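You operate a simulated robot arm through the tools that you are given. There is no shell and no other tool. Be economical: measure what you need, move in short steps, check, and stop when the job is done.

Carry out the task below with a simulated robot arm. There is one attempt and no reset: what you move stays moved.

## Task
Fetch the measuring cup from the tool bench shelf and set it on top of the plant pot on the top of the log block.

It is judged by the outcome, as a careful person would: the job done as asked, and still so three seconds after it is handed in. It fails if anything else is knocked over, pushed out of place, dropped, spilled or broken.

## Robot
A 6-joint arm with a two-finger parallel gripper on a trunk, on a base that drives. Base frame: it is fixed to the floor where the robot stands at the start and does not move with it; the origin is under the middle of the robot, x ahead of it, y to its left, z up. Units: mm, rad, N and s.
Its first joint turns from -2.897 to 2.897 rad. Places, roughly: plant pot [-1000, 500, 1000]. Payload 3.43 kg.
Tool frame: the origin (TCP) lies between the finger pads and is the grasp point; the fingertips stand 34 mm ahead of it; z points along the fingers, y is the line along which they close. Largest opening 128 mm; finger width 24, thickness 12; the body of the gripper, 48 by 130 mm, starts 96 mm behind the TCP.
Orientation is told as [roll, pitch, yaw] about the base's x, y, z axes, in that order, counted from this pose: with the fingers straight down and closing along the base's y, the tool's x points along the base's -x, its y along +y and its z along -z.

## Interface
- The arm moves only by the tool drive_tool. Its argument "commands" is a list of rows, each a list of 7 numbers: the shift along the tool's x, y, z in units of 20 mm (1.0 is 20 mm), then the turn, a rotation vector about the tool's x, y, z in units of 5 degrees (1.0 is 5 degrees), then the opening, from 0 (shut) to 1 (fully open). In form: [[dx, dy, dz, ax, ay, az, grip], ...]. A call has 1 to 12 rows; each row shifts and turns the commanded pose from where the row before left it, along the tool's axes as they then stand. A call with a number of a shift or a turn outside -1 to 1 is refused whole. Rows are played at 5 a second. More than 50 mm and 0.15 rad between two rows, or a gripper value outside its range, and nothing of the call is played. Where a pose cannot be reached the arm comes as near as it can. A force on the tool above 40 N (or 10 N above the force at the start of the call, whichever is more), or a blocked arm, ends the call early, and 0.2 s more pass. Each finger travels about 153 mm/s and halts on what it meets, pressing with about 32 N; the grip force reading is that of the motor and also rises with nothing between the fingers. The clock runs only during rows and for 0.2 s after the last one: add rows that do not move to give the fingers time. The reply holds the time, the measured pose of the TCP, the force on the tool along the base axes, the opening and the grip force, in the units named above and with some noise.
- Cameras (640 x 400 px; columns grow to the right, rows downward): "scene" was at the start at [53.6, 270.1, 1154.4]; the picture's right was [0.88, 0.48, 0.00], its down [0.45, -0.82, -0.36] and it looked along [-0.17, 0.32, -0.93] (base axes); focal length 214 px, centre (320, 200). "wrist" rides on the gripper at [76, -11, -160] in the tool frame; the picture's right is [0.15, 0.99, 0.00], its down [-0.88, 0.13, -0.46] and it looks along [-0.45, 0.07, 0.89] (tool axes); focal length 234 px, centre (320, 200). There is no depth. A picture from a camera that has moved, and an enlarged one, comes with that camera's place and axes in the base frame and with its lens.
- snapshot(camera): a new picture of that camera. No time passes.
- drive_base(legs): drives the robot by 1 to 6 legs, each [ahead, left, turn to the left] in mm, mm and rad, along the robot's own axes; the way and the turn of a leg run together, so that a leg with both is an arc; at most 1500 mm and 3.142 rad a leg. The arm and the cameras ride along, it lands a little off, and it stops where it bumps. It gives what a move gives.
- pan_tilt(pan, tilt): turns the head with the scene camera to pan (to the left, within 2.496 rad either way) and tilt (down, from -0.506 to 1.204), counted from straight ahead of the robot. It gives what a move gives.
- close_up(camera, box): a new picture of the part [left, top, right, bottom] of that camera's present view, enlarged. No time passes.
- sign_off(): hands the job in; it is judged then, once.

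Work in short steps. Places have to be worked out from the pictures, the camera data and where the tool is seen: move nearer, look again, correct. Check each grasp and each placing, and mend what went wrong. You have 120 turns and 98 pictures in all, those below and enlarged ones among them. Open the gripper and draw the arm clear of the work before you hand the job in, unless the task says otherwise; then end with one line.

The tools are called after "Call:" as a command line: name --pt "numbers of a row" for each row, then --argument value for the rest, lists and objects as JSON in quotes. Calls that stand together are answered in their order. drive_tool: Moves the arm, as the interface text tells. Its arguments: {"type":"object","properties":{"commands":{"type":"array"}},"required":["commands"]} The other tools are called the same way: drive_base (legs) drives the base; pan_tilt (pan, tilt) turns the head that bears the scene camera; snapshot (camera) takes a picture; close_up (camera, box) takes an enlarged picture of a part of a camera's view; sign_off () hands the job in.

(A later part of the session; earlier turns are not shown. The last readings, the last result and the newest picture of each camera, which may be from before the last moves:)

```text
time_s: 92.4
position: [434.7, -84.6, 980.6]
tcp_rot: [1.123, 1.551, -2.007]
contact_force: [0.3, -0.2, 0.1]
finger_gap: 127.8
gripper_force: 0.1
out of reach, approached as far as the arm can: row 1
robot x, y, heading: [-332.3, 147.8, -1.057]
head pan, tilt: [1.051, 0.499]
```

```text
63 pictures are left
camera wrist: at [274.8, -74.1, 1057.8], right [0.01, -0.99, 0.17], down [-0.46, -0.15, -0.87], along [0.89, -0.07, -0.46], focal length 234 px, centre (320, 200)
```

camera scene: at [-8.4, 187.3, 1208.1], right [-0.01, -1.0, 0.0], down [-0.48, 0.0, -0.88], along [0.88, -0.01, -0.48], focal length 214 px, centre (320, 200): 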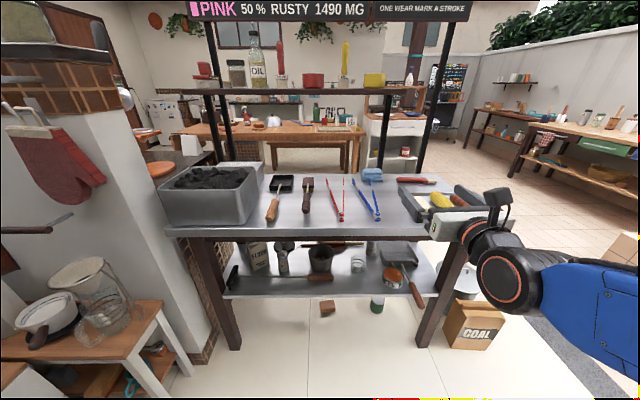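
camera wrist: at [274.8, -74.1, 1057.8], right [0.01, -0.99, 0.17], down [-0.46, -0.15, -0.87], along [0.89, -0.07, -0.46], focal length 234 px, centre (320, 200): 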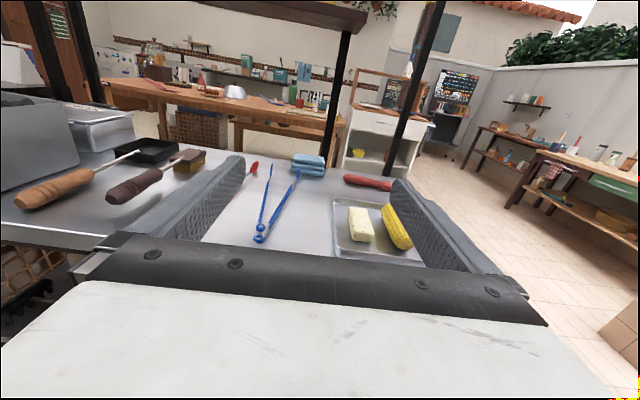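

Tool now points along +x at y≈-85 (the joint limit shifted it); base motion can fix the sideways offset. Continue lowering.

Call:
drive_tool --pt "-1 0 0 0 0 0 1" --pt "-1 0 0 0 0 0 1" --pt "-1 0 0 0 0 0 1" --pt "-1 0 0 0 0 0 1" --pt "-1 0 0 0 0 0 1" --pt "-1 0 0 0 0 0 1" --pt "-1 0 0 0 0 0 1" --pt "-1 0 0 0 0 0 1" --pt "-1 0 0 0 0 0 1" --pt "-1 0 0 0 0 0 1" --pt "-1 0 0 0 0 0 1" --pt "-1 0 0 0 0 0 1"

Call:
drive_tool --pt "-1 0 0 0 0 0 1" --pt "-1 0 0 0 0 0 1" --pt "-1 0 0 0 0 0 1" --pt "-1 0 0 0 0 0 1" --pt "-1 0 0 0 0 0 1" --pt "-1 0 0 0 0 0 1" --pt "-1 0 0 0 0 0 1" --pt "-1 0 0 0 0 0 1" --pt "-1 0 0 0 0 0 1" --pt "-1 0 0 0 0 0 1" --pt "-1 0 0 0 0 0 1" --pt "-0.5 0 0 0 0 0 1"

Call:
snapshot --camera "scene"

Call:
snapshot --camera "wrist"

```text
time_s: 95.0
position: [428.2, -42.2, 754.5]
tcp_rot: [1.189, 1.54, -1.949]
contact_force: [-0.1, 0.2, -1.2]
finger_gap: 128.1
gripper_force: 0.1
out of reach, approached as far as the arm can: row 4, 5, 6, 7, 8, 9, 10, 11, 12
robot x, y, heading: [-329.9, 148.3, -1.058]
head pan, tilt: [1.051, 0.499]
```

```text
time_s: 97.6
position: [446.7, 40.6, 614.4]
tcp_rot: [1.256, 1.523, -1.888]
contact_force: [0.9, 0.4, -0.8]
finger_gap: 127.7
gripper_force: 0.0
out of reach, approached as far as the arm can: row 1, 2, 3, 4, 5, 6, 7, 8, 9, 10, 11, 12
robot x, y, heading: [-329.8, 147.8, -1.06]
head pan, tilt: [1.051, 0.499]
```

```text
62 pictures are left
camera scene: at [-8.3, 187.4, 1208.1], right [-0.01, -1.0, 0.0], down [-0.48, 0.0, -0.88], along [0.88, -0.01, -0.48], focal length 214 px, centre (320, 200)
```

scene: 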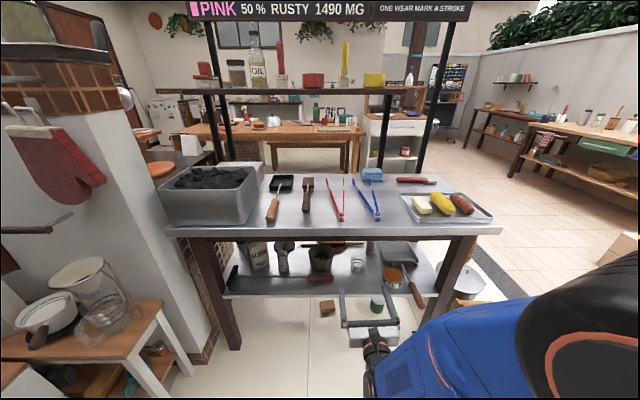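

```text
61 pictures are left
camera wrist: at [286.7, 56.9, 690.9], right [0.0, -0.98, 0.19], down [-0.47, -0.17, -0.87], along [0.88, -0.09, -0.46], focal length 234 px, centre (320, 200)
```

wrist: 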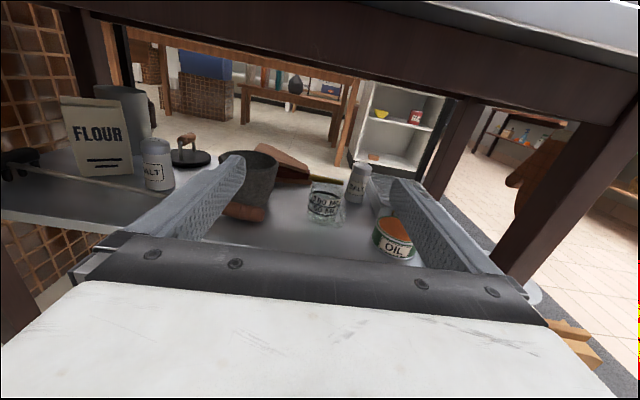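

The tool is right in front of the shelf with the cup straight ahead at about [705, 5]. The arm is folded too tightly to go lower, so I back the base 120 mm and shift it 35 mm right, then lower further.

Call:
drive_base --legs '[[-28, -122, 0]]'

Call:
drive_tool --pt "-1 0 0 0 0 0 1" --pt "-1 0 0 0 0 0 1" --pt "-1 0 0 0 0 0 1" --pt "-1 0 0 0 0 0 1"

```text
time_s: 98.7
position: [380.1, 7.9, 613.7]
tcp_rot: [1.28, 1.523, -1.877]
contact_force: [0.4, 0.0, 0.2]
finger_gap: 128.1
gripper_force: 0.2
robot x, y, heading: [-393.8, 124.7, -1.07]
head pan, tilt: [1.051, 0.499]
stopped in leg 1: the robot was blocked; the commanded pose is now the measured one
```

```text
time_s: 99.7
position: [395.2, 22.4, 558.6]
tcp_rot: [1.315, 1.501, -1.846]
contact_force: [0.0, 0.0, 1.2]
finger_gap: 128.1
gripper_force: 0.1
out of reach, approached as far as the arm can: row 1, 2, 3, 4
robot x, y, heading: [-394.6, 125.9, -1.074]
head pan, tilt: [1.051, 0.499]
```

Blocked at the rear, so instead I extend the tool forward (increasing radius) while lowering.

Call:
drive_tool --pt "0 0 1 0 0 0 1" --pt "0 0 1 0 0 0 1" --pt "0 0 1 0 0 0 1" --pt "-0.5 0 1 0 0 0 1" --pt "-0.5 0 1 0 0 0 1" --pt "-0.5 0 1 0 0 0 1" --pt "0 0 0 0 0 0 1"

Call:
snapshot --camera "wrist"

Call:
snapshot --camera "scene"

```text
time_s: 101.3
position: [517.2, 22.2, 530.8]
tcp_rot: [1.281, 1.524, -1.874]
contact_force: [-0.6, 0.2, 0.2]
finger_gap: 128.0
gripper_force: 0.1
out of reach, approached as far as the arm can: row 1
robot x, y, heading: [-392.0, 127.2, -1.072]
head pan, tilt: [1.051, 0.499]
```

```text
60 pictures are left
camera wrist: at [357.8, 39.1, 608.2], right [-0.01, -0.98, 0.19], down [-0.47, -0.16, -0.87], along [0.88, -0.1, -0.46], focal length 234 px, centre (320, 200)
```

wrist: 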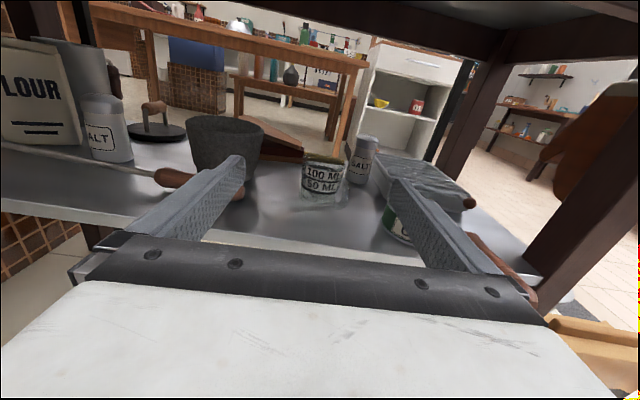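

```text
59 pictures are left
camera scene: at [-71.4, 158.8, 1208.1], right [-0.02, -1.0, 0.0], down [-0.48, 0.01, -0.88], along [0.88, -0.02, -0.48], focal length 214 px, centre (320, 200)
```

scene: 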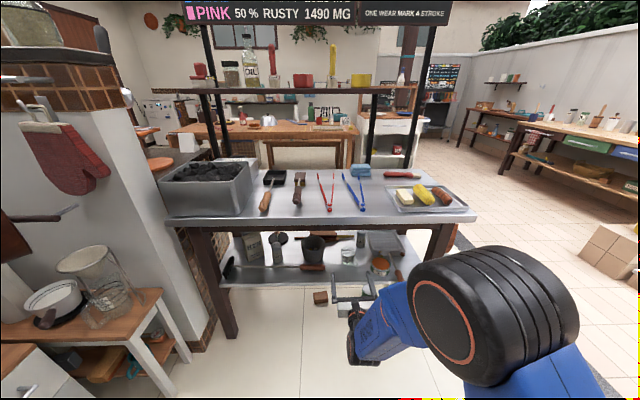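

Reach is fine now; cup estimated at x≈708, y≈2, base at 424 and rim near 504. I lower to about z 472 and shift right 20 mm.

Call:
drive_tool --pt "-1 0.5 0 0 0 0 1" --pt "-1 0.5 0 0 0 0 1" --pt "-0.9 0 0.5 0 0 0 1" --pt "0 0 0 0 0 0 1"

Call:
snapshot --camera "wrist"

```text
time_s: 102.3
position: [531.2, 6.7, 479.0]
tcp_rot: [1.317, 1.51, -1.843]
contact_force: [0.5, 0.4, 0.7]
finger_gap: 127.9
gripper_force: 0.0
out of reach, approached as far as the arm can: row 2, 3
robot x, y, heading: [-394.4, 125.9, -1.071]
head pan, tilt: [1.051, 0.499]
```

```text
58 pictures are left
camera wrist: at [372.5, 26.2, 557.4], right [-0.02, -0.98, 0.21], down [-0.47, -0.17, -0.86], along [0.88, -0.11, -0.46], focal length 234 px, centre (320, 200)
```

wrist: 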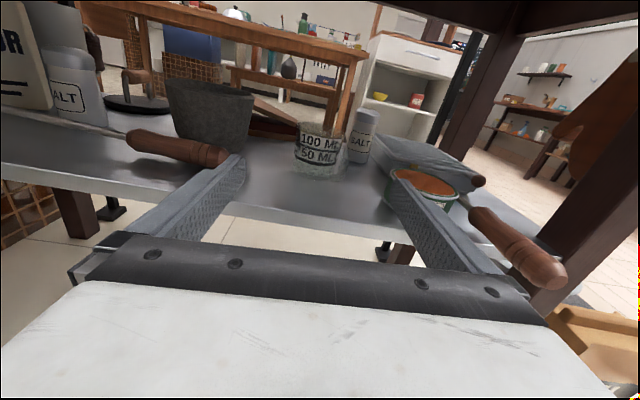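

Clearances look fine (oil can ~40 mm right, brush handle ~40 mm left); the cup is at about [714, 2], 70 mm tall. I advance 120 mm, levelling a 3° roll.

Call:
drive_tool --pt "0 0 1 0 0 0.2 1" --pt "0 0 1 0 0 0.2 1" --pt "-0.1 0 1 0 0 0.2 1" --pt "-0.1 0 1 0 0 0.1 1" --pt "-0.1 0 1 0 0 0 1" --pt "-0.1 0 1 0 0 0 1" --pt "0 0 0 0 0 0 1"

Call:
snapshot --camera "wrist"

```text
time_s: 103.9
position: [667.6, 36.0, 486.9]
tcp_rot: [-0.657, 1.553, 2.468]
contact_force: [0.0, 0.5, 1.2]
finger_gap: 127.9
gripper_force: 0.0
out of reach, approached as far as the arm can: row 1, 2, 3, 4, 5
robot x, y, heading: [-394.0, 124.0, -1.075]
head pan, tilt: [1.051, 0.499]
```

```text
57 pictures are left
camera wrist: at [509.1, 48.8, 565.4], right [-0.02, -0.99, 0.14], down [-0.47, -0.11, -0.88], along [0.88, -0.08, -0.46], focal length 234 px, centre (320, 200)
```

wrist: 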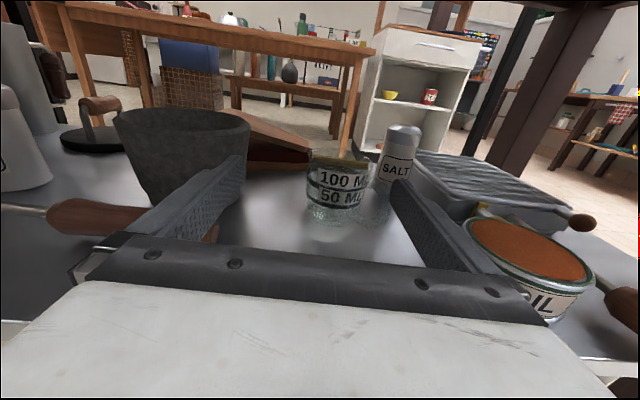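

The arm drifted left to y=36 at the reach boundary. I correct 28 mm to the right and 16 mm down before going further.

Call:
drive_tool --pt "0 0.7 0 0 0 0 1" --pt "0 0.7 0 0 0 0 1" --pt "-0.5 0 0 0 0 0 1" --pt "-0.4 0 0 0 0 0 1" --pt "0 0 0 0 0 0 1"

Call:
snapshot --camera "wrist"

```text
time_s: 105.1
position: [676.2, 26.5, 474.7]
tcp_rot: [-0.366, 1.554, 2.756]
contact_force: [-0.1, 0.0, 0.2]
finger_gap: 128.1
gripper_force: 0.1
out of reach, approached as far as the arm can: row 1, 2, 3, 4
robot x, y, heading: [-396.9, 125.9, -1.068]
head pan, tilt: [1.051, 0.499]
```

```text
56 pictures are left
camera wrist: at [517.6, 40.0, 554.3], right [-0.02, -0.99, 0.14], down [-0.47, -0.12, -0.87], along [0.88, -0.08, -0.46], focal length 234 px, centre (320, 200)
```

wrist: 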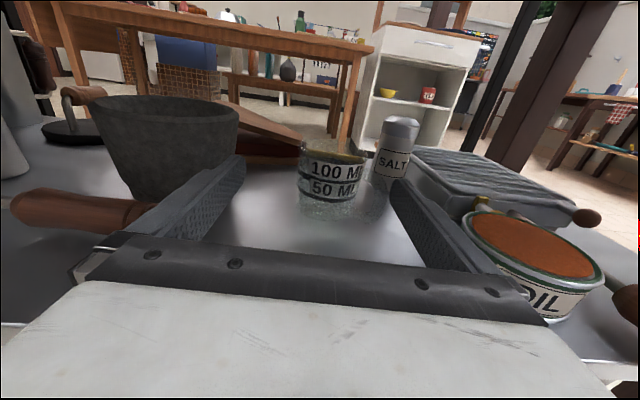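

The cup is slightly right of the finger midline. I nudge the base 11 mm toward -y, then advance 40 mm with the arm.

Call:
drive_base --legs '[[12, -6, 0]]'

Call:
drive_tool --pt "0 0 0.7 0 0 0 1" --pt "0 0 0.7 0 0 0 1" --pt "0 0 0.7 0 0 0 1" --pt "0 0 0 0 0 0 1"

Call:
snapshot --camera "wrist"

```text
time_s: 105.9
position: [676.5, 11.4, 476.6]
tcp_rot: [-0.362, 1.555, 2.758]
contact_force: [0.1, 0.0, 0.0]
finger_gap: 128.1
gripper_force: 0.1
robot x, y, heading: [-394.4, 108.4, -1.072]
head pan, tilt: [1.051, 0.499]
```

```text
time_s: 106.9
position: [718.6, 11.6, 473.7]
tcp_rot: [-0.373, 1.554, 2.749]
contact_force: [-1.1, 0.3, 1.0]
finger_gap: 128.0
gripper_force: 0.1
robot x, y, heading: [-396.5, 110.9, -1.073]
head pan, tilt: [1.051, 0.499]
```

```text
55 pictures are left
camera wrist: at [560.1, 25.2, 553.3], right [-0.02, -0.99, 0.14], down [-0.47, -0.12, -0.87], along [0.88, -0.08, -0.46], focal length 234 px, centre (320, 200)
```

wrist: 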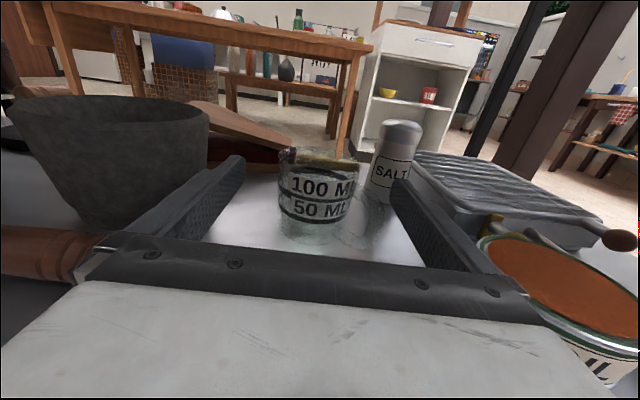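

The cup is well centred between the fingers, its centre about 35 mm ahead of the TCP. I advance 30 mm and lower 6 mm, then look.

Call:
drive_tool --pt "-0.15 0 0.5 0 0 0 1" --pt "-0.15 0 0.5 0 0 0 1" --pt "0 0 0.5 0 0 0 1" --pt "0 0 0 0 0 0 1"

Call:
snapshot --camera "wrist"

```text
time_s: 107.9
position: [748.6, 11.4, 468.8]
tcp_rot: [-0.358, 1.556, 2.761]
contact_force: [-0.2, 0.1, -0.2]
finger_gap: 128.1
gripper_force: 0.0
robot x, y, heading: [-395.1, 108.4, -1.075]
head pan, tilt: [1.051, 0.499]
```

```text
54 pictures are left
camera wrist: at [589.6, 24.7, 547.0], right [-0.02, -0.99, 0.14], down [-0.47, -0.12, -0.87], along [0.88, -0.08, -0.46], focal length 234 px, centre (320, 200)
```

wrist: 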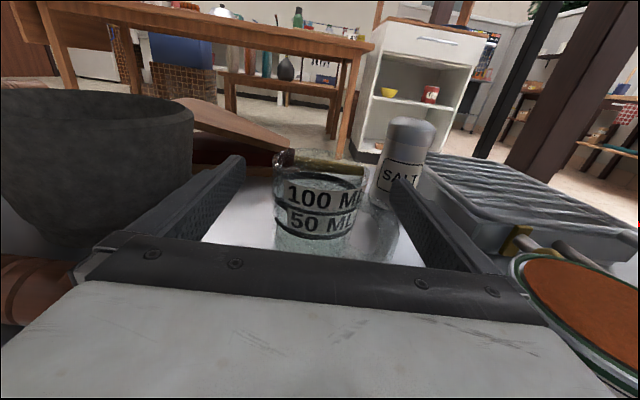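

The cup now sits at the grasp point, centred. I close the gripper.

Call:
drive_tool --pt "0 0 0 0 0 0 0.7" --pt "0 0 0 0 0 0 0.4" --pt "0 0 0 0 0 0 0.2" --pt "0 0 0 0 0 0 0.2" --pt "0 0 0 0 0 0 0.2"

Call:
snapshot --camera "wrist"

```text
time_s: 109.1
position: [748.5, 9.9, 469.2]
tcp_rot: [-0.362, 1.554, 2.758]
contact_force: [-0.1, -1.6, -0.4]
finger_gap: 71.8
gripper_force: 32.0
robot x, y, heading: [-394.2, 112.4, -1.076]
head pan, tilt: [1.051, 0.499]
```

```text
53 pictures are left
camera wrist: at [589.5, 24.7, 547.0], right [-0.02, -0.99, 0.14], down [-0.47, -0.12, -0.87], along [0.88, -0.08, -0.46], focal length 234 px, centre (320, 200)
```

wrist: 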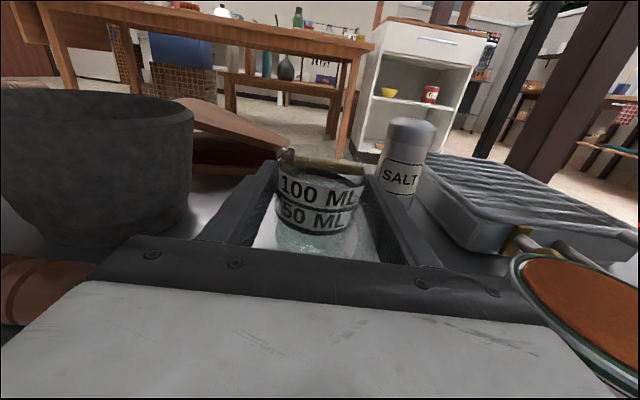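

Grip firm at 71.8 mm. I lift 40 mm and check.

Call:
drive_tool --pt "0.5 0 0 0 0 0 0.2" --pt "0.5 0 0 0 0 0 0.2" --pt "0.5 0 0 0 0 0 0.2" --pt "0.5 0 0 0 0 0 0.2" --pt "0 0 0 0 0 0 0.2"

Call:
snapshot --camera "wrist"

```text
time_s: 110.3
position: [748.5, 11.1, 508.4]
tcp_rot: [-0.355, 1.554, 2.762]
contact_force: [-1.1, 0.2, -2.4]
finger_gap: 72.1
gripper_force: 31.9
robot x, y, heading: [-399.1, 112.0, -1.07]
head pan, tilt: [1.051, 0.499]
```

```text
52 pictures are left
camera wrist: at [590.4, 24.9, 587.3], right [-0.02, -0.99, 0.14], down [-0.47, -0.12, -0.87], along [0.88, -0.08, -0.46], focal length 234 px, centre (320, 200)
```

wrist: 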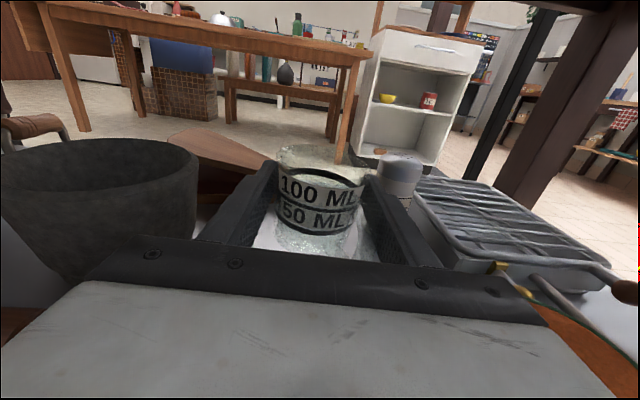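

Cup is lifted. I retract straight out of the shelf.

Call:
drive_tool --pt "0.1 0 -1 0 0 0 0.2" --pt "0.1 0 -1 0 0 0 0.2" --pt "0.1 0 -1 0 0 0 0.2" --pt "0.1 0 -1 0 0 0 0.2" --pt "0.1 0 -1 0 0 0 0.2" --pt "0.1 0 -1 0 0 0 0.2" --pt "0.1 0 -1 0 0 0 0.2" --pt "0.1 0 -1 0 0 0 0.2" --pt "0.1 0 -1 0 0 0 0.2" --pt "0.1 0 -1 0 0 0 0.2" --pt "0.1 0 -1 0 0 0 0.2" --pt "0.1 0 -1 0 0 0 0.2"

Call:
snapshot --camera "wrist"

Call:
snapshot --camera "scene"

```text
time_s: 112.9
position: [517.9, 31.1, 548.9]
tcp_rot: [0.353, 1.552, -2.815]
contact_force: [0.2, -0.4, -1.9]
finger_gap: 72.2
gripper_force: 31.5
out of reach, approached as far as the arm can: row 9, 10, 11, 12
robot x, y, heading: [-397.2, 109.2, -1.073]
head pan, tilt: [1.051, 0.499]
```

```text
51 pictures are left
camera wrist: at [359.8, 48.0, 627.2], right [-0.02, -0.99, 0.15], down [-0.47, -0.12, -0.87], along [0.88, -0.09, -0.47], focal length 234 px, centre (320, 200)
```

wrist: 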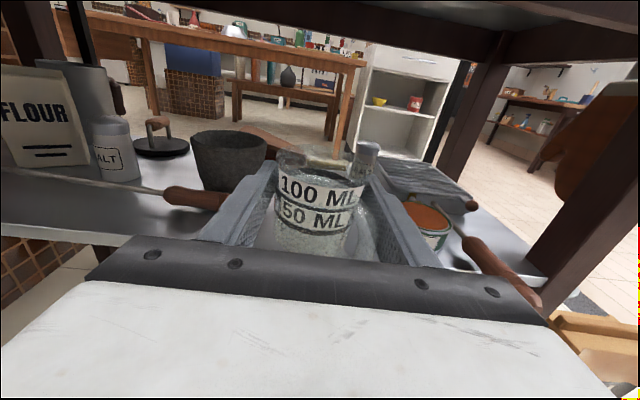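

```text
50 pictures are left
camera scene: at [-71.2, 145.2, 1208.1], right [-0.02, -1.0, 0.0], down [-0.48, 0.01, -0.88], along [0.88, -0.02, -0.48], focal length 214 px, centre (320, 200)
```

scene: 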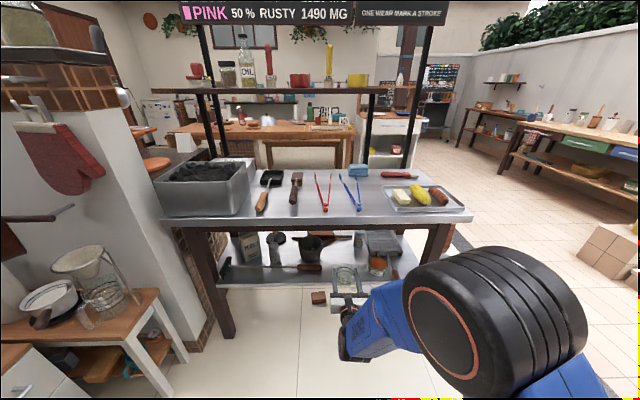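

Cup out of the shelf and secure. Now raise it straight up in front of the bench.

Call:
drive_tool --pt "1 0 -0.2 0 0 0 0.2" --pt "1 0 -0.2 0 0 0 0.2" --pt "1 0 -0.2 0 0 0 0.2" --pt "1 0 -0.2 0 0 0 0.2" --pt "1 0 0 0 0 0 0.2" --pt "1 0 0 0 0 0 0.2" --pt "1 0 0 0 0 0 0.2" --pt "1 0 0 0 0 0 0.2" --pt "1 0 0 0 0 0 0.2" --pt "1 0 0 0 0 0 0.2" --pt "1 0 0 0 0 0 0.2" --pt "1 0 0 0 0 0 0.2"

Call:
drive_tool --pt "1 0 0 0 0 0 0.2" --pt "1 0 0 0 0 0 0.2" --pt "1 0 0 0 0 0 0.2" --pt "1 0 0 0 0 0 0.2" --pt "1 0 0 0 0 0 0.2" --pt "1 0 0 0 0 0 0.2" --pt "1 0 0 0 0 0 0.2" --pt "1 0 0 0 0 0 0.2" --pt "1 0 0 0 0 0 0.2" --pt "1 0 0 0 0 0 0.2" --pt "1 0 0 0 0 0 0.2" --pt "1 0 0 0 0 0 0.2"

Call:
drive_tool --pt "1 0 0 0 0 0 0.2" --pt "1 0 0 0 0 0 0.2" --pt "1 0 0 0 0 0 0.2" --pt "1 0 0 0 0 0 0.2" --pt "1 0 0 0 0 0 0.2" --pt "1 0 0 0 0 0 0.2" --pt "1 0 0 0 0 0 0.2" --pt "1 0 0 0 0 0 0.2" --pt "1 0 0 0 0 0 0.2" --pt "1 0 0 0 0 0 0.2" --pt "1 0 0 0 0 0 0.2"

Call:
snapshot --camera "wrist"

```text
time_s: 115.5
position: [504.7, 30.1, 789.7]
tcp_rot: [-0.477, 1.556, 2.645]
contact_force: [-5.4, 0.1, -0.6]
finger_gap: 73.0
gripper_force: 31.9
robot x, y, heading: [-395.5, 112.6, -1.071]
head pan, tilt: [1.051, 0.499]
```

```text
time_s: 118.1
position: [509.0, 29.8, 1028.9]
tcp_rot: [-0.347, 1.555, 2.775]
contact_force: [-0.3, -0.6, -1.5]
finger_gap: 72.9
gripper_force: 32.0
robot x, y, heading: [-398.1, 109.2, -1.071]
head pan, tilt: [1.051, 0.499]
```

```text
time_s: 120.5
position: [512.5, 27.4, 1248.6]
tcp_rot: [-0.383, 1.554, 2.736]
contact_force: [0.1, 0.0, -2.7]
finger_gap: 72.7
gripper_force: 32.2
robot x, y, heading: [-397.5, 111.7, -1.069]
head pan, tilt: [1.051, 0.499]
```

```text
49 pictures are left
camera wrist: at [354.1, 41.7, 1327.4], right [-0.02, -0.99, 0.14], down [-0.47, -0.12, -0.87], along [0.88, -0.08, -0.46], focal length 234 px, centre (320, 200)
```

wrist: 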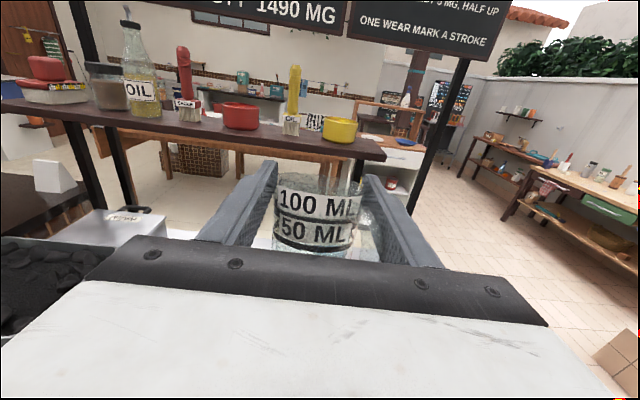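

The cup is up at z≈1250, but the cup looks slightly shifted in the grip (a 5 N touch, probably the bench edge). I zoom in on the cup and check the bench.

Call:
close_up --camera "wrist" --box '[220, 130, 420, 255]'

Call:
snapshot --camera "scene"

```text
3.20 times, centred on (320, 192) of wrist
camera zoom: at [354.1, 41.7, 1327.4], right [-0.02, -0.99, 0.14], down [-0.47, -0.12, -0.87], along [0.88, -0.08, -0.46], focal length 749 px, centre (320, 224)
```

zoom: 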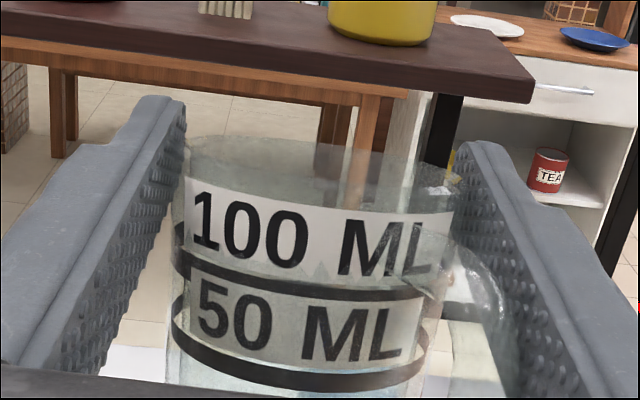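

```text
47 pictures are left
camera scene: at [-71.2, 145.2, 1208.1], right [-0.02, -1.0, 0.0], down [-0.48, 0.01, -0.88], along [0.88, -0.02, -0.48], focal length 214 px, centre (320, 200)
```

scene: 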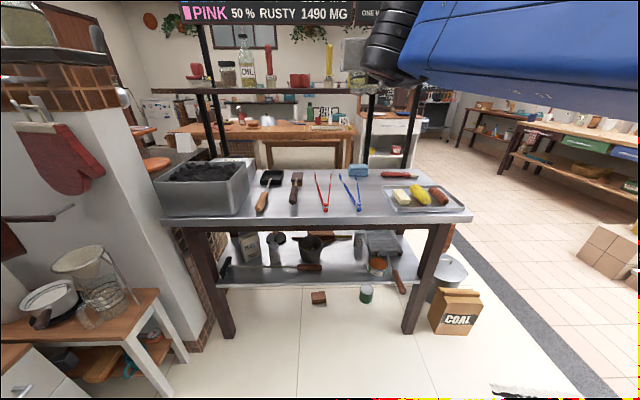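

Grip remains good (the cup's handle is at the right) and the bench is undisturbed. I retract the arm 160 mm, then move the base to open floor and turn it left about 150° toward the pot, in two parts.

Call:
drive_tool --pt "0 0 -1 0 0 0 0.2" --pt "0 0 -1 0 0 0 0.2" --pt "0 0 -1 0 0 0 0.2" --pt "0 0 -1 0 0 0 0.2" --pt "0 0 -1 0 0 0 0.2" --pt "0 0 -1 0 0 0 0.2" --pt "0.5 0 -1 0 0 0 0.2" --pt "0.5 0 -1 0 0 0 0.2"

Call:
drive_base --legs '[[54, 138, 0], [0, 0, 1.2]]'

Call:
snapshot --camera "wrist"

```text
time_s: 122.3
position: [353.1, 29.8, 1270.6]
tcp_rot: [-0.332, 1.552, 2.788]
contact_force: [1.1, -0.3, -1.8]
finger_gap: 73.0
gripper_force: 32.5
robot x, y, heading: [-393.0, 111.5, -1.069]
head pan, tilt: [1.051, 0.499]
```

```text
time_s: 126.6
position: [94.7, 798.3, 1270.9]
tcp_rot: [-0.368, 1.555, -2.326]
contact_force: [-0.4, -0.3, -2.1]
finger_gap: 73.1
gripper_force: 32.4
robot x, y, heading: [-247.1, 130.4, 0.135]
head pan, tilt: [1.051, 0.499]
```

```text
46 pictures are left
camera wrist: at [24.3, 656.0, 1349.3], right [0.92, -0.37, 0.14], down [-0.06, -0.48, -0.87], along [0.39, 0.79, -0.46], focal length 234 px, centre (320, 200)
```

wrist: 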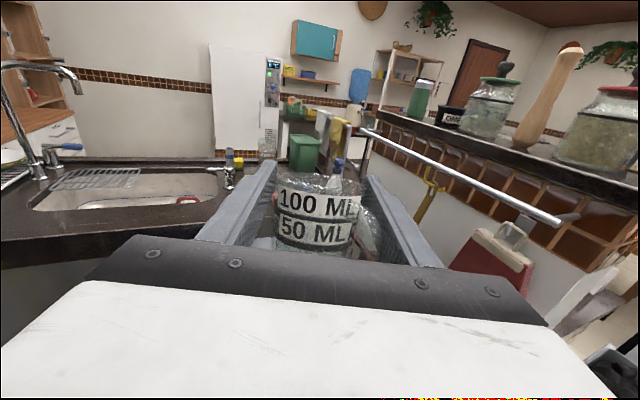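

Safe so far, column is passing on the right. I continue the turn.

Call:
drive_base --legs '[[0, 0, 1.42]]'

Call:
pan_tilt --pan 1.0 --tilt 0.3

Call:
snapshot --camera "scene"

Call:
snapshot --camera "wrist"

```text
time_s: 130.5
position: [-854.9, 571.0, 1270.7]
tcp_rot: [-0.369, 1.555, -0.91]
contact_force: [-0.3, 0.2, -1.6]
finger_gap: 73.2
gripper_force: 31.8
robot x, y, heading: [-248.7, 128.9, 1.547]
head pan, tilt: [1.051, 0.499]
```

```text
time_s: 131.2
position: [-855.9, 571.4, 1272.0]
tcp_rot: [-0.369, 1.554, -0.907]
contact_force: [-0.5, -0.5, -1.2]
finger_gap: 72.9
gripper_force: 31.3
robot x, y, heading: [-250.8, 128.6, 1.549]
head pan, tilt: [1.0, 0.3]
```

```text
45 pictures are left
camera scene: at [-543.1, 267.9, 1226.5], right [0.56, 0.83, 0.0], down [0.25, -0.17, -0.96], along [-0.79, 0.53, -0.3], focal length 214 px, centre (320, 200)
```

scene: 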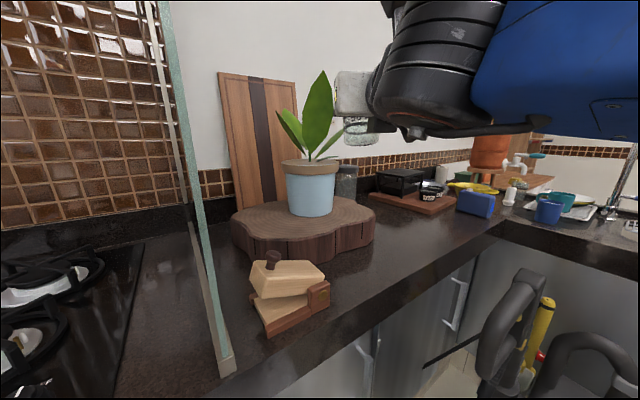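

```text
44 pictures are left
camera wrist: at [-725.7, 480.5, 1349.3], right [0.51, 0.85, 0.14], down [0.47, -0.13, -0.87], along [-0.72, 0.51, -0.46], focal length 234 px, centre (320, 200)
```

wrist: 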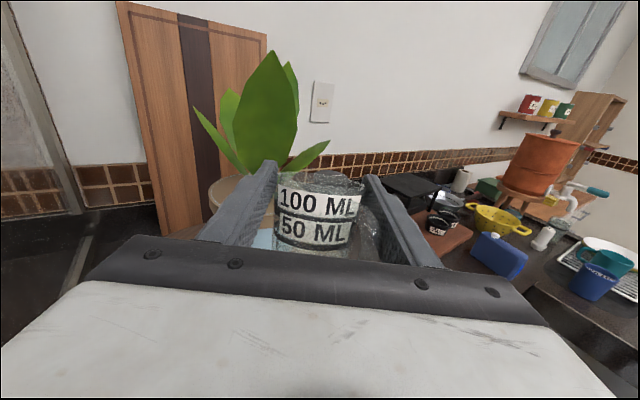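

The pot is right ahead; triangulation gives its rim centre at about [-1102, 606, 1130], outer rim ≈177 mm. I zoom in on it, then raise and retract the arm for a look from above.

Call:
close_up --camera "scene" --box '[230, 60, 390, 160]'

Call:
close_up --camera "scene" --box '[260, 130, 356, 190]'

Call:
drive_tool --pt "1 0 -1 0 0 0 0.2" --pt "1 0 -1 0 0 0 0.2" --pt "1 0 -1 0 0 0 0.2" --pt "1 0 -1 0 0 0 0.2" --pt "1 0 -1 0 0 0 0.2" --pt "1 0 -1 0 0 0 0.2" --pt "1 0 0 0 0 0 0.2" --pt "1 0 0 0 0 0 0.2"

Call:
snapshot --camera "wrist"

```text
4.00 times, centred on (310, 110) of scene
camera zoom: at [-543.1, 267.9, 1226.5], right [0.56, 0.83, 0.0], down [0.25, -0.17, -0.96], along [-0.79, 0.53, -0.3], focal length 858 px, centre (360, 560)
```

zoom: 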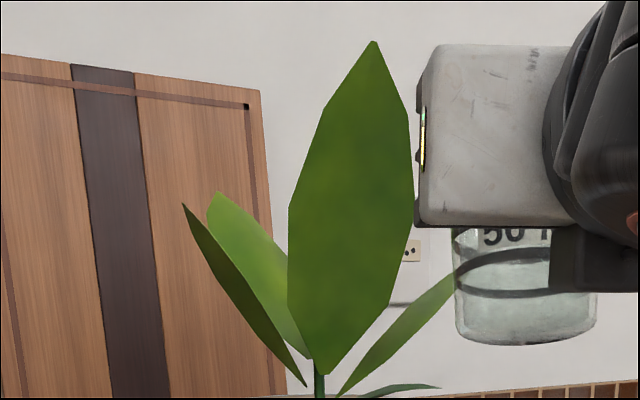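

```text
6.67 times, centred on (308, 160) of scene
camera zoom: at [-543.1, 267.9, 1226.5], right [0.56, 0.83, 0.0], down [0.25, -0.17, -0.96], along [-0.79, 0.53, -0.3], focal length 1430 px, centre (400, 467)
```

zoom: 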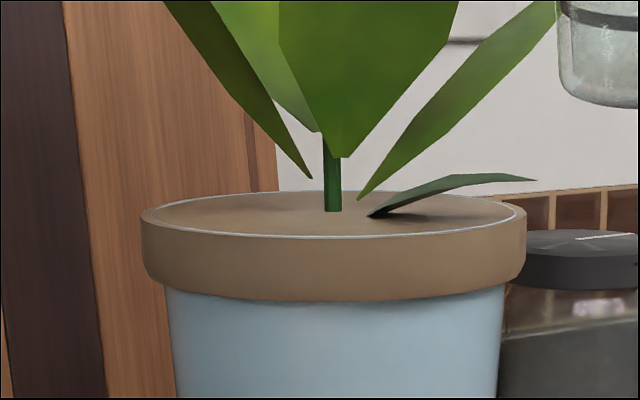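

```text
time_s: 133.0
position: [-754.1, 512.8, 1431.8]
tcp_rot: [-0.312, 1.556, -0.853]
contact_force: [0.6, -0.7, -1.8]
finger_gap: 73.0
gripper_force: 31.7
robot x, y, heading: [-243.7, 132.0, 1.549]
head pan, tilt: [1.0, 0.3]
```

```text
41 pictures are left
camera wrist: at [-624.3, 421.1, 1511.6], right [0.51, 0.85, 0.14], down [0.47, -0.13, -0.87], along [-0.72, 0.51, -0.46], focal length 234 px, centre (320, 200)
```

wrist: 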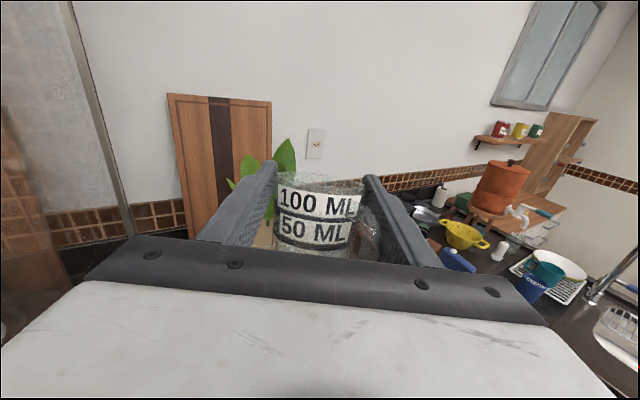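

The pot's top is a flat, flush soil surface with the stem at the centre and leaves above, so the cup can stand on the near side of the soil, about 60 mm from the stem (cup centre ≈ [-1052, 572], soil z≈1142). I move the tool down and left at this safe distance to line up.

Call:
drive_tool --pt "-1 -0.5 0 0 0 0 0.2" --pt "-1 -0.5 0 0 0 0 0.2" --pt "-1 -0.5 0 0 0 0 0.2" --pt "-1 -0.5 0 0 0 0 0.2" --pt "-1 -0.5 0 0 0 0 0.2" --pt "-1 -0.5 0 0 0 0 0.2" --pt "-1 -0.5 0 0 0 0 0.2" --pt "-1 -0.5 0 0 0 0 0.2" --pt "-0.6 -0.5 0 0 0 0 0.2" --pt "-0.6 -0.5 0 0 0 0 0.2" --pt "0 0 0 0 0 0 0.2"

Call:
snapshot --camera "wrist"

Call:
snapshot --camera "scene"

```text
time_s: 135.4
position: [-801.9, 447.8, 1251.6]
tcp_rot: [-0.586, 1.556, -1.164]
contact_force: [0.1, 0.2, -2.2]
finger_gap: 73.2
gripper_force: 31.5
robot x, y, heading: [-246.3, 132.8, 1.553]
head pan, tilt: [1.0, 0.3]
```

```text
40 pictures are left
camera wrist: at [-675.8, 352.2, 1329.3], right [0.54, 0.83, 0.14], down [0.46, -0.15, -0.88], along [-0.71, 0.54, -0.46], focal length 234 px, centre (320, 200)
```

wrist: 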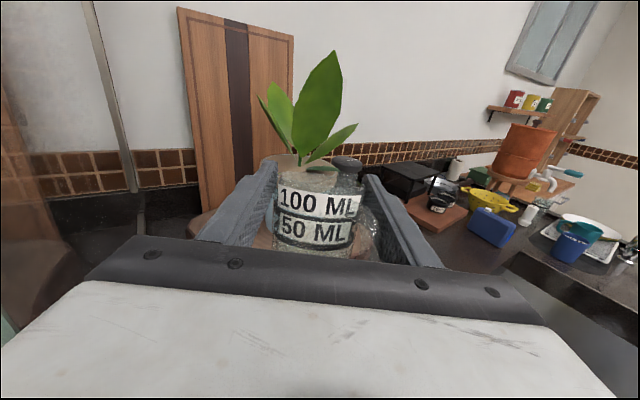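

```text
39 pictures are left
camera scene: at [-535.4, 246.2, 1175.1], right [0.4, 0.92, 0.0], down [0.71, -0.31, -0.63], along [-0.58, 0.25, -0.78], focal length 214 px, centre (320, 200)
```

scene: 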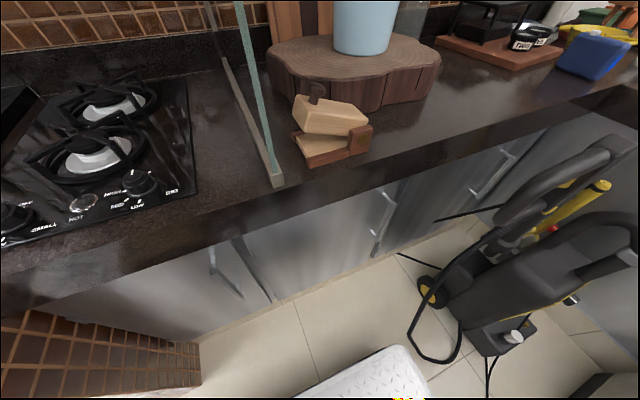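

The scene camera was pushed down: the forearm is resting on the head. I swing the arm clockwise away from the head (rigidly about its axis) and will turn the base to compensate.

Call:
drive_tool --pt "1 0.87 0.5 -0.346 0 0 0.2" --pt "0 0.87 0.5 -0.346 0 0 0.2" --pt "0 0.87 0.5 -0.346 0 0 0.2" --pt "0 0.87 0.5 -0.346 0 0 0.2" --pt "0 0.87 0.5 -0.346 0 0 0.2" --pt "0 0.87 0.5 -0.346 0 0 0.2" --pt "0 0.87 0.5 -0.346 0 0 0.2"

Call:
drive_tool --pt "0 0.87 0.5 -0.346 0 0 0.2" --pt "0 0.87 0.5 -0.346 0 0 0.2" --pt "0 0.87 0.5 -0.346 0 0 0.2" --pt "0 0.87 0.5 -0.346 0 0 0.2" --pt "0 0.87 0.5 -0.346 0 0 0.2" --pt "0 0.87 0.5 -0.346 0 0 0.2" --pt "0 0.87 0.5 -0.346 0 0 0.2" --pt "0 0 0 0 0 0 0.2"

Call:
pan_tilt --pan 0.9 --tilt 0.3

Call:
snapshot --camera "scene"

```text
time_s: 137.0
position: [-790.0, 563.3, 1267.2]
tcp_rot: [-0.132, 1.553, -0.883]
contact_force: [0.6, -0.9, -2.8]
finger_gap: 72.7
gripper_force: 32.4
robot x, y, heading: [-245.8, 129.4, 1.55]
head pan, tilt: [1.0, 0.3]
```

```text
time_s: 138.8
position: [-745.0, 695.5, 1266.8]
tcp_rot: [0.045, 1.556, -0.918]
contact_force: [-0.8, -0.2, -2.4]
finger_gap: 73.1
gripper_force: 32.0
robot x, y, heading: [-245.7, 132.7, 1.551]
head pan, tilt: [1.0, 0.3]
```

```text
time_s: 139.5
position: [-745.0, 695.1, 1266.8]
tcp_rot: [0.05, 1.555, -0.913]
contact_force: [0.0, 0.6, -1.9]
finger_gap: 73.1
gripper_force: 31.5
robot x, y, heading: [-249.3, 126.8, 1.55]
head pan, tilt: [0.901, 0.3]
```

```text
38 pictures are left
camera scene: at [-537.6, 275.3, 1226.5], right [0.64, 0.77, 0.0], down [0.23, -0.19, -0.96], along [-0.74, 0.61, -0.3], focal length 214 px, centre (320, 200)
```

scene: 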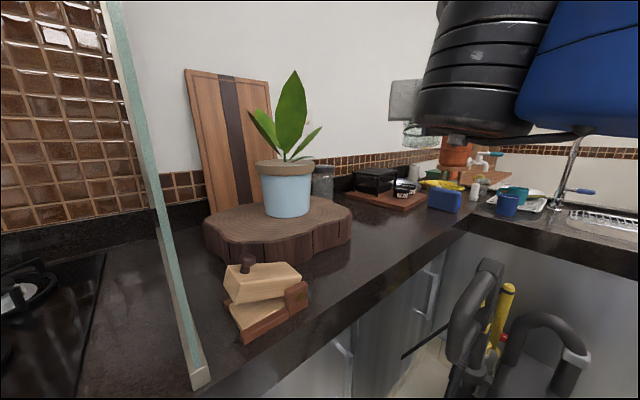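

Now the camera is free. I shift the base 127 mm toward +x, then turn it left 24° to bring the tool back in line with the pot, clear of the glass panel (front edge ≈ [-830, 282]).

Call:
drive_base --legs '[[-12, -127, 0], [0, 0, 0.42]]'

Call:
pan_tilt --pan 0.6 --tilt 0.3

Call:
snapshot --camera "scene"

Call:
snapshot --camera "wrist"

```text
time_s: 142.0
position: [-807.6, 426.5, 1266.8]
tcp_rot: [0.051, 1.554, -0.489]
contact_force: [0.2, 0.1, -2.2]
finger_gap: 73.0
gripper_force: 31.8
robot x, y, heading: [-121.1, 114.5, 1.97]
head pan, tilt: [0.901, 0.3]
```

```text
time_s: 142.8
position: [-806.9, 428.2, 1265.7]
tcp_rot: [0.049, 1.555, -0.491]
contact_force: [0.1, -0.1, -1.6]
finger_gap: 72.8
gripper_force: 31.9
robot x, y, heading: [-121.3, 113.9, 1.97]
head pan, tilt: [0.6, 0.3]
```

```text
37 pictures are left
camera scene: at [-433.9, 154.3, 1226.5], right [0.54, 0.84, 0.0], down [0.25, -0.16, -0.96], along [-0.81, 0.51, -0.3], focal length 214 px, centre (320, 200)
```

scene: 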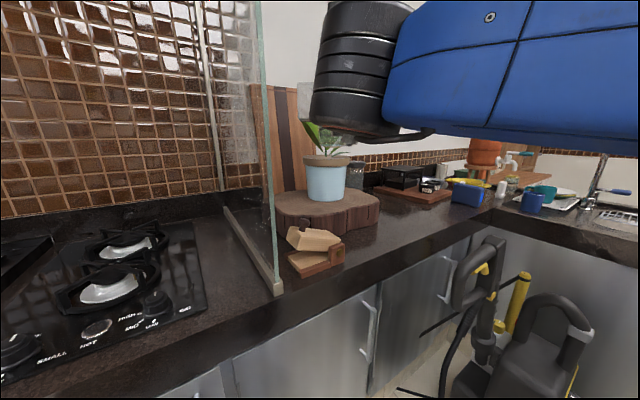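

```text
36 pictures are left
camera wrist: at [-677.6, 336.0, 1345.3], right [0.51, 0.85, 0.15], down [0.47, -0.13, -0.87], along [-0.72, 0.51, -0.47], focal length 234 px, centre (320, 200)
```

wrist: 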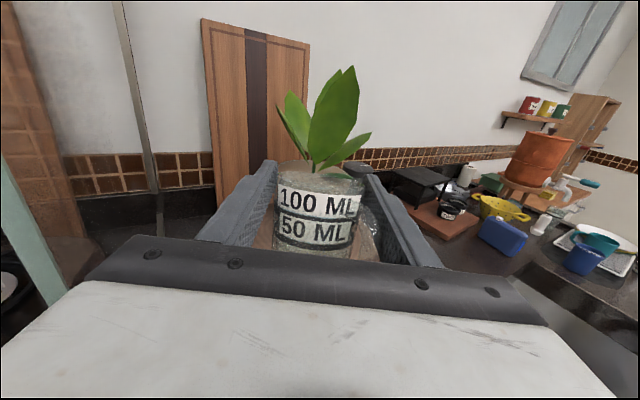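

Everything is aligned: pot centre re-confirmed at [-1102, 606], soil z≈1141, and the tool points right at it. I advance 160 mm while dropping 26 mm.

Call:
drive_tool --pt "-0.16 0 1 0 0 0 0.2" --pt "-0.16 0 1 0 0 0 0.2" --pt "-0.16 0 1 0 0 0 0.2" --pt "-0.16 0 1 0 0 0 0.2" --pt "-0.16 0 1 0 0 0 0.2" --pt "-0.16 0 1 0 0 0 0.2" --pt "-0.16 0 1 0 0 0 0.2" --pt "-0.16 0 1 0 0 0 0.2" --pt "0 0 0 0 0 0 0.2"

Call:
pan_tilt --pan 0.8 --tilt 0.2

Call:
close_up --camera "scene" --box '[200, 50, 440, 200]'

Call:
snapshot --camera "wrist"

```text
time_s: 144.8
position: [-944.0, 508.7, 1238.1]
tcp_rot: [0.057, 1.556, -0.482]
contact_force: [-0.3, -0.3, -1.9]
finger_gap: 73.1
gripper_force: 32.0
robot x, y, heading: [-121.8, 118.7, 1.969]
head pan, tilt: [0.6, 0.3]
```

```text
time_s: 145.6
position: [-943.5, 508.3, 1237.5]
tcp_rot: [0.057, 1.555, -0.482]
contact_force: [0.3, 0.0, -1.7]
finger_gap: 73.1
gripper_force: 31.4
robot x, y, heading: [-125.1, 116.6, 1.971]
head pan, tilt: [0.799, 0.201]
```

```text
2.67 times, centred on (320, 125) of scene
camera zoom: at [-442.1, 137.8, 1235.8], right [0.36, 0.93, 0.0], down [0.19, -0.07, -0.98], along [-0.91, 0.35, -0.2], focal length 572 px, centre (320, 400)
```

zoom: 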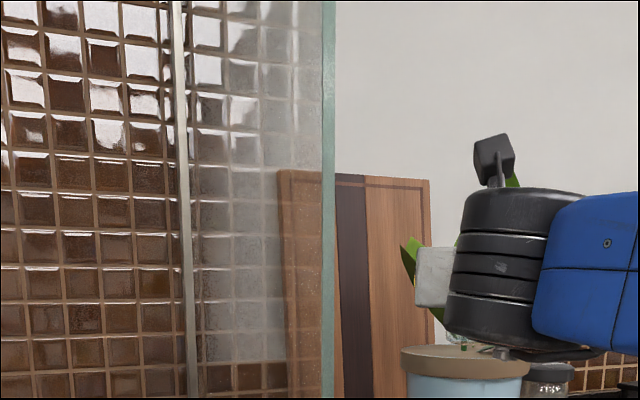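

```text
34 pictures are left
camera wrist: at [-814.6, 417.8, 1317.3], right [0.51, 0.85, 0.15], down [0.47, -0.13, -0.87], along [-0.72, 0.51, -0.47], focal length 234 px, centre (320, 200)
```

wrist: 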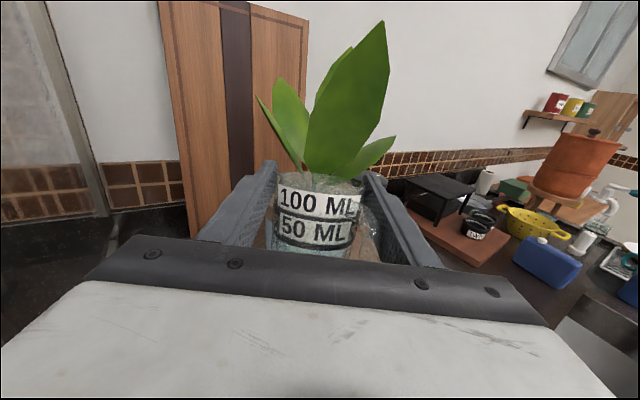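

The cup is short of the pot by about 100 mm. I zoom in from the head to check the cup bottom's height relative to the soil.

Call:
close_up --camera "scene" --box '[340, 150, 436, 210]'

```text
6.67 times, centred on (388, 180) of scene
camera zoom: at [-442.1, 137.8, 1235.8], right [0.36, 0.93, 0.0], down [0.19, -0.07, -0.98], along [-0.91, 0.35, -0.2], focal length 1430 px, centre (-133, 333)
```

zoom: 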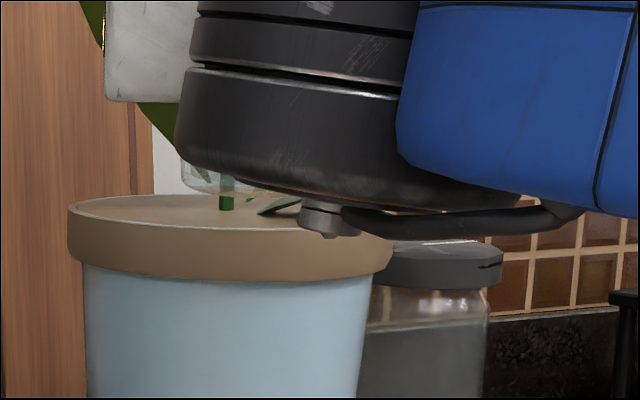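

Cup bottom is at about z 1173, i.e. ~31 mm above the soil. I advance the remaining 95 mm, easing down 10 mm.

Call:
drive_tool --pt "-0.1 0 0.8 0 0 0 0.2" --pt "-0.1 0 0.8 0 0 0 0.2" --pt "-0.1 0 0.8 0 0 0 0.2" --pt "-0.1 0 0.8 0 0 0 0.2" --pt "-0.1 0 0.8 0 0 0 0.2" --pt "0 0 0 0 0 0 0.2"

Call:
snapshot --camera "wrist"

Call:
close_up --camera "scene" --box '[320, 120, 448, 200]'

```text
time_s: 146.9
position: [-1012.0, 550.3, 1226.5]
tcp_rot: [0.069, 1.556, -0.469]
contact_force: [0.1, 0.2, -2.2]
finger_gap: 72.8
gripper_force: 32.4
robot x, y, heading: [-123.4, 117.0, 1.975]
head pan, tilt: [0.799, 0.201]
```

```text
32 pictures are left
camera wrist: at [-882.9, 459.3, 1305.6], right [0.51, 0.85, 0.15], down [0.47, -0.13, -0.87], along [-0.72, 0.51, -0.47], focal length 234 px, centre (320, 200)
```

wrist: 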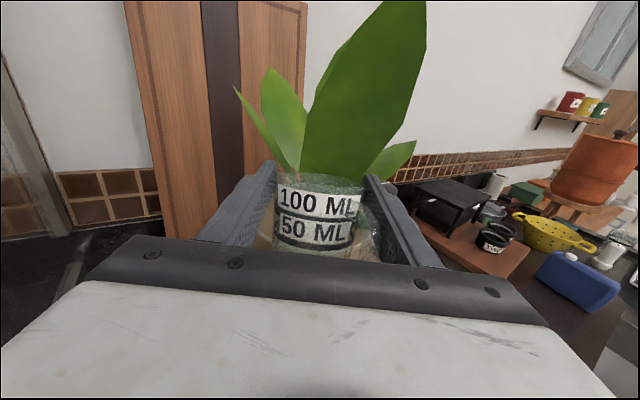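

```text
5.00 times, centred on (384, 160) of scene
camera zoom: at [-442.2, 137.7, 1235.8], right [0.36, 0.93, 0.0], down [0.19, -0.07, -0.98], along [-0.91, 0.35, -0.2], focal length 1072 px, centre (0, 400)
```

zoom: 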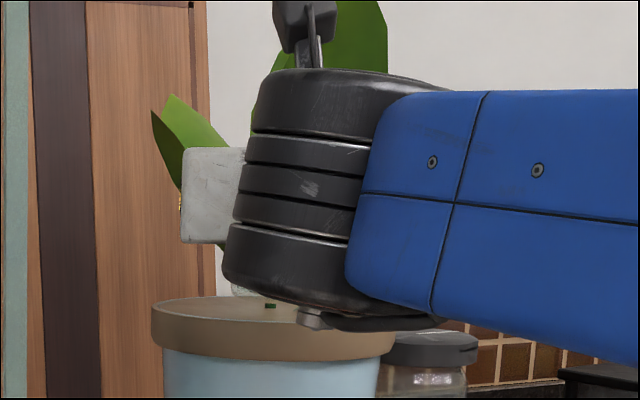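

Remaining ~15 mm inward; then I lower slowly toward the soil, watching the force.

Call:
drive_tool --pt "0 0 0.4 0 0 0 0.2" --pt "0 0 0.35 0 0 0 0.2" --pt "-0.2 0 0 0 0 0 0.2" --pt "-0.2 0 0 0 0 0 0.2" --pt "0 0 0 0 0 0 0.2"

Call:
close_up --camera "scene" --box '[335, 160, 415, 210]'

Call:
snapshot --camera "wrist"

```text
time_s: 148.2
position: [-1026.0, 556.9, 1218.2]
tcp_rot: [0.035, 1.555, -0.505]
contact_force: [-0.4, 0.0, -2.7]
finger_gap: 73.1
gripper_force: 32.3
robot x, y, heading: [-120.1, 113.1, 1.971]
head pan, tilt: [0.799, 0.201]
```

```text
8.00 times, centred on (375, 185) of scene
camera zoom: at [-442.2, 137.7, 1235.8], right [0.36, 0.93, 0.0], down [0.19, -0.07, -0.98], along [-0.91, 0.35, -0.2], focal length 1716 px, centre (-120, 320)
```

zoom: 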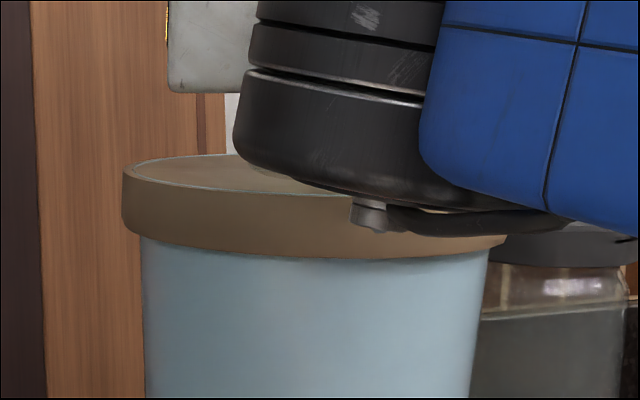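

```text
29 pictures are left
camera wrist: at [-895.6, 466.7, 1297.4], right [0.51, 0.85, 0.15], down [0.47, -0.13, -0.87], along [-0.72, 0.51, -0.47], focal length 234 px, centre (320, 200)
```

wrist: 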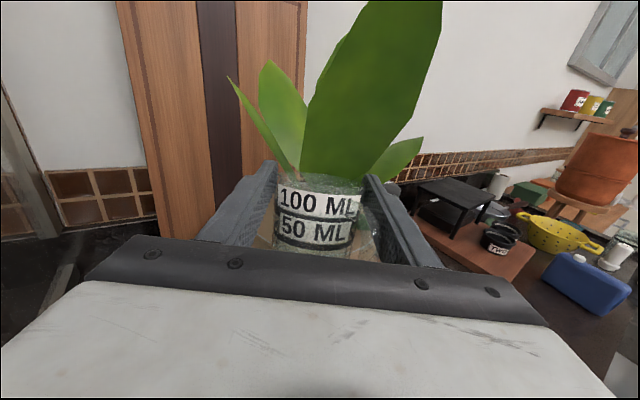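

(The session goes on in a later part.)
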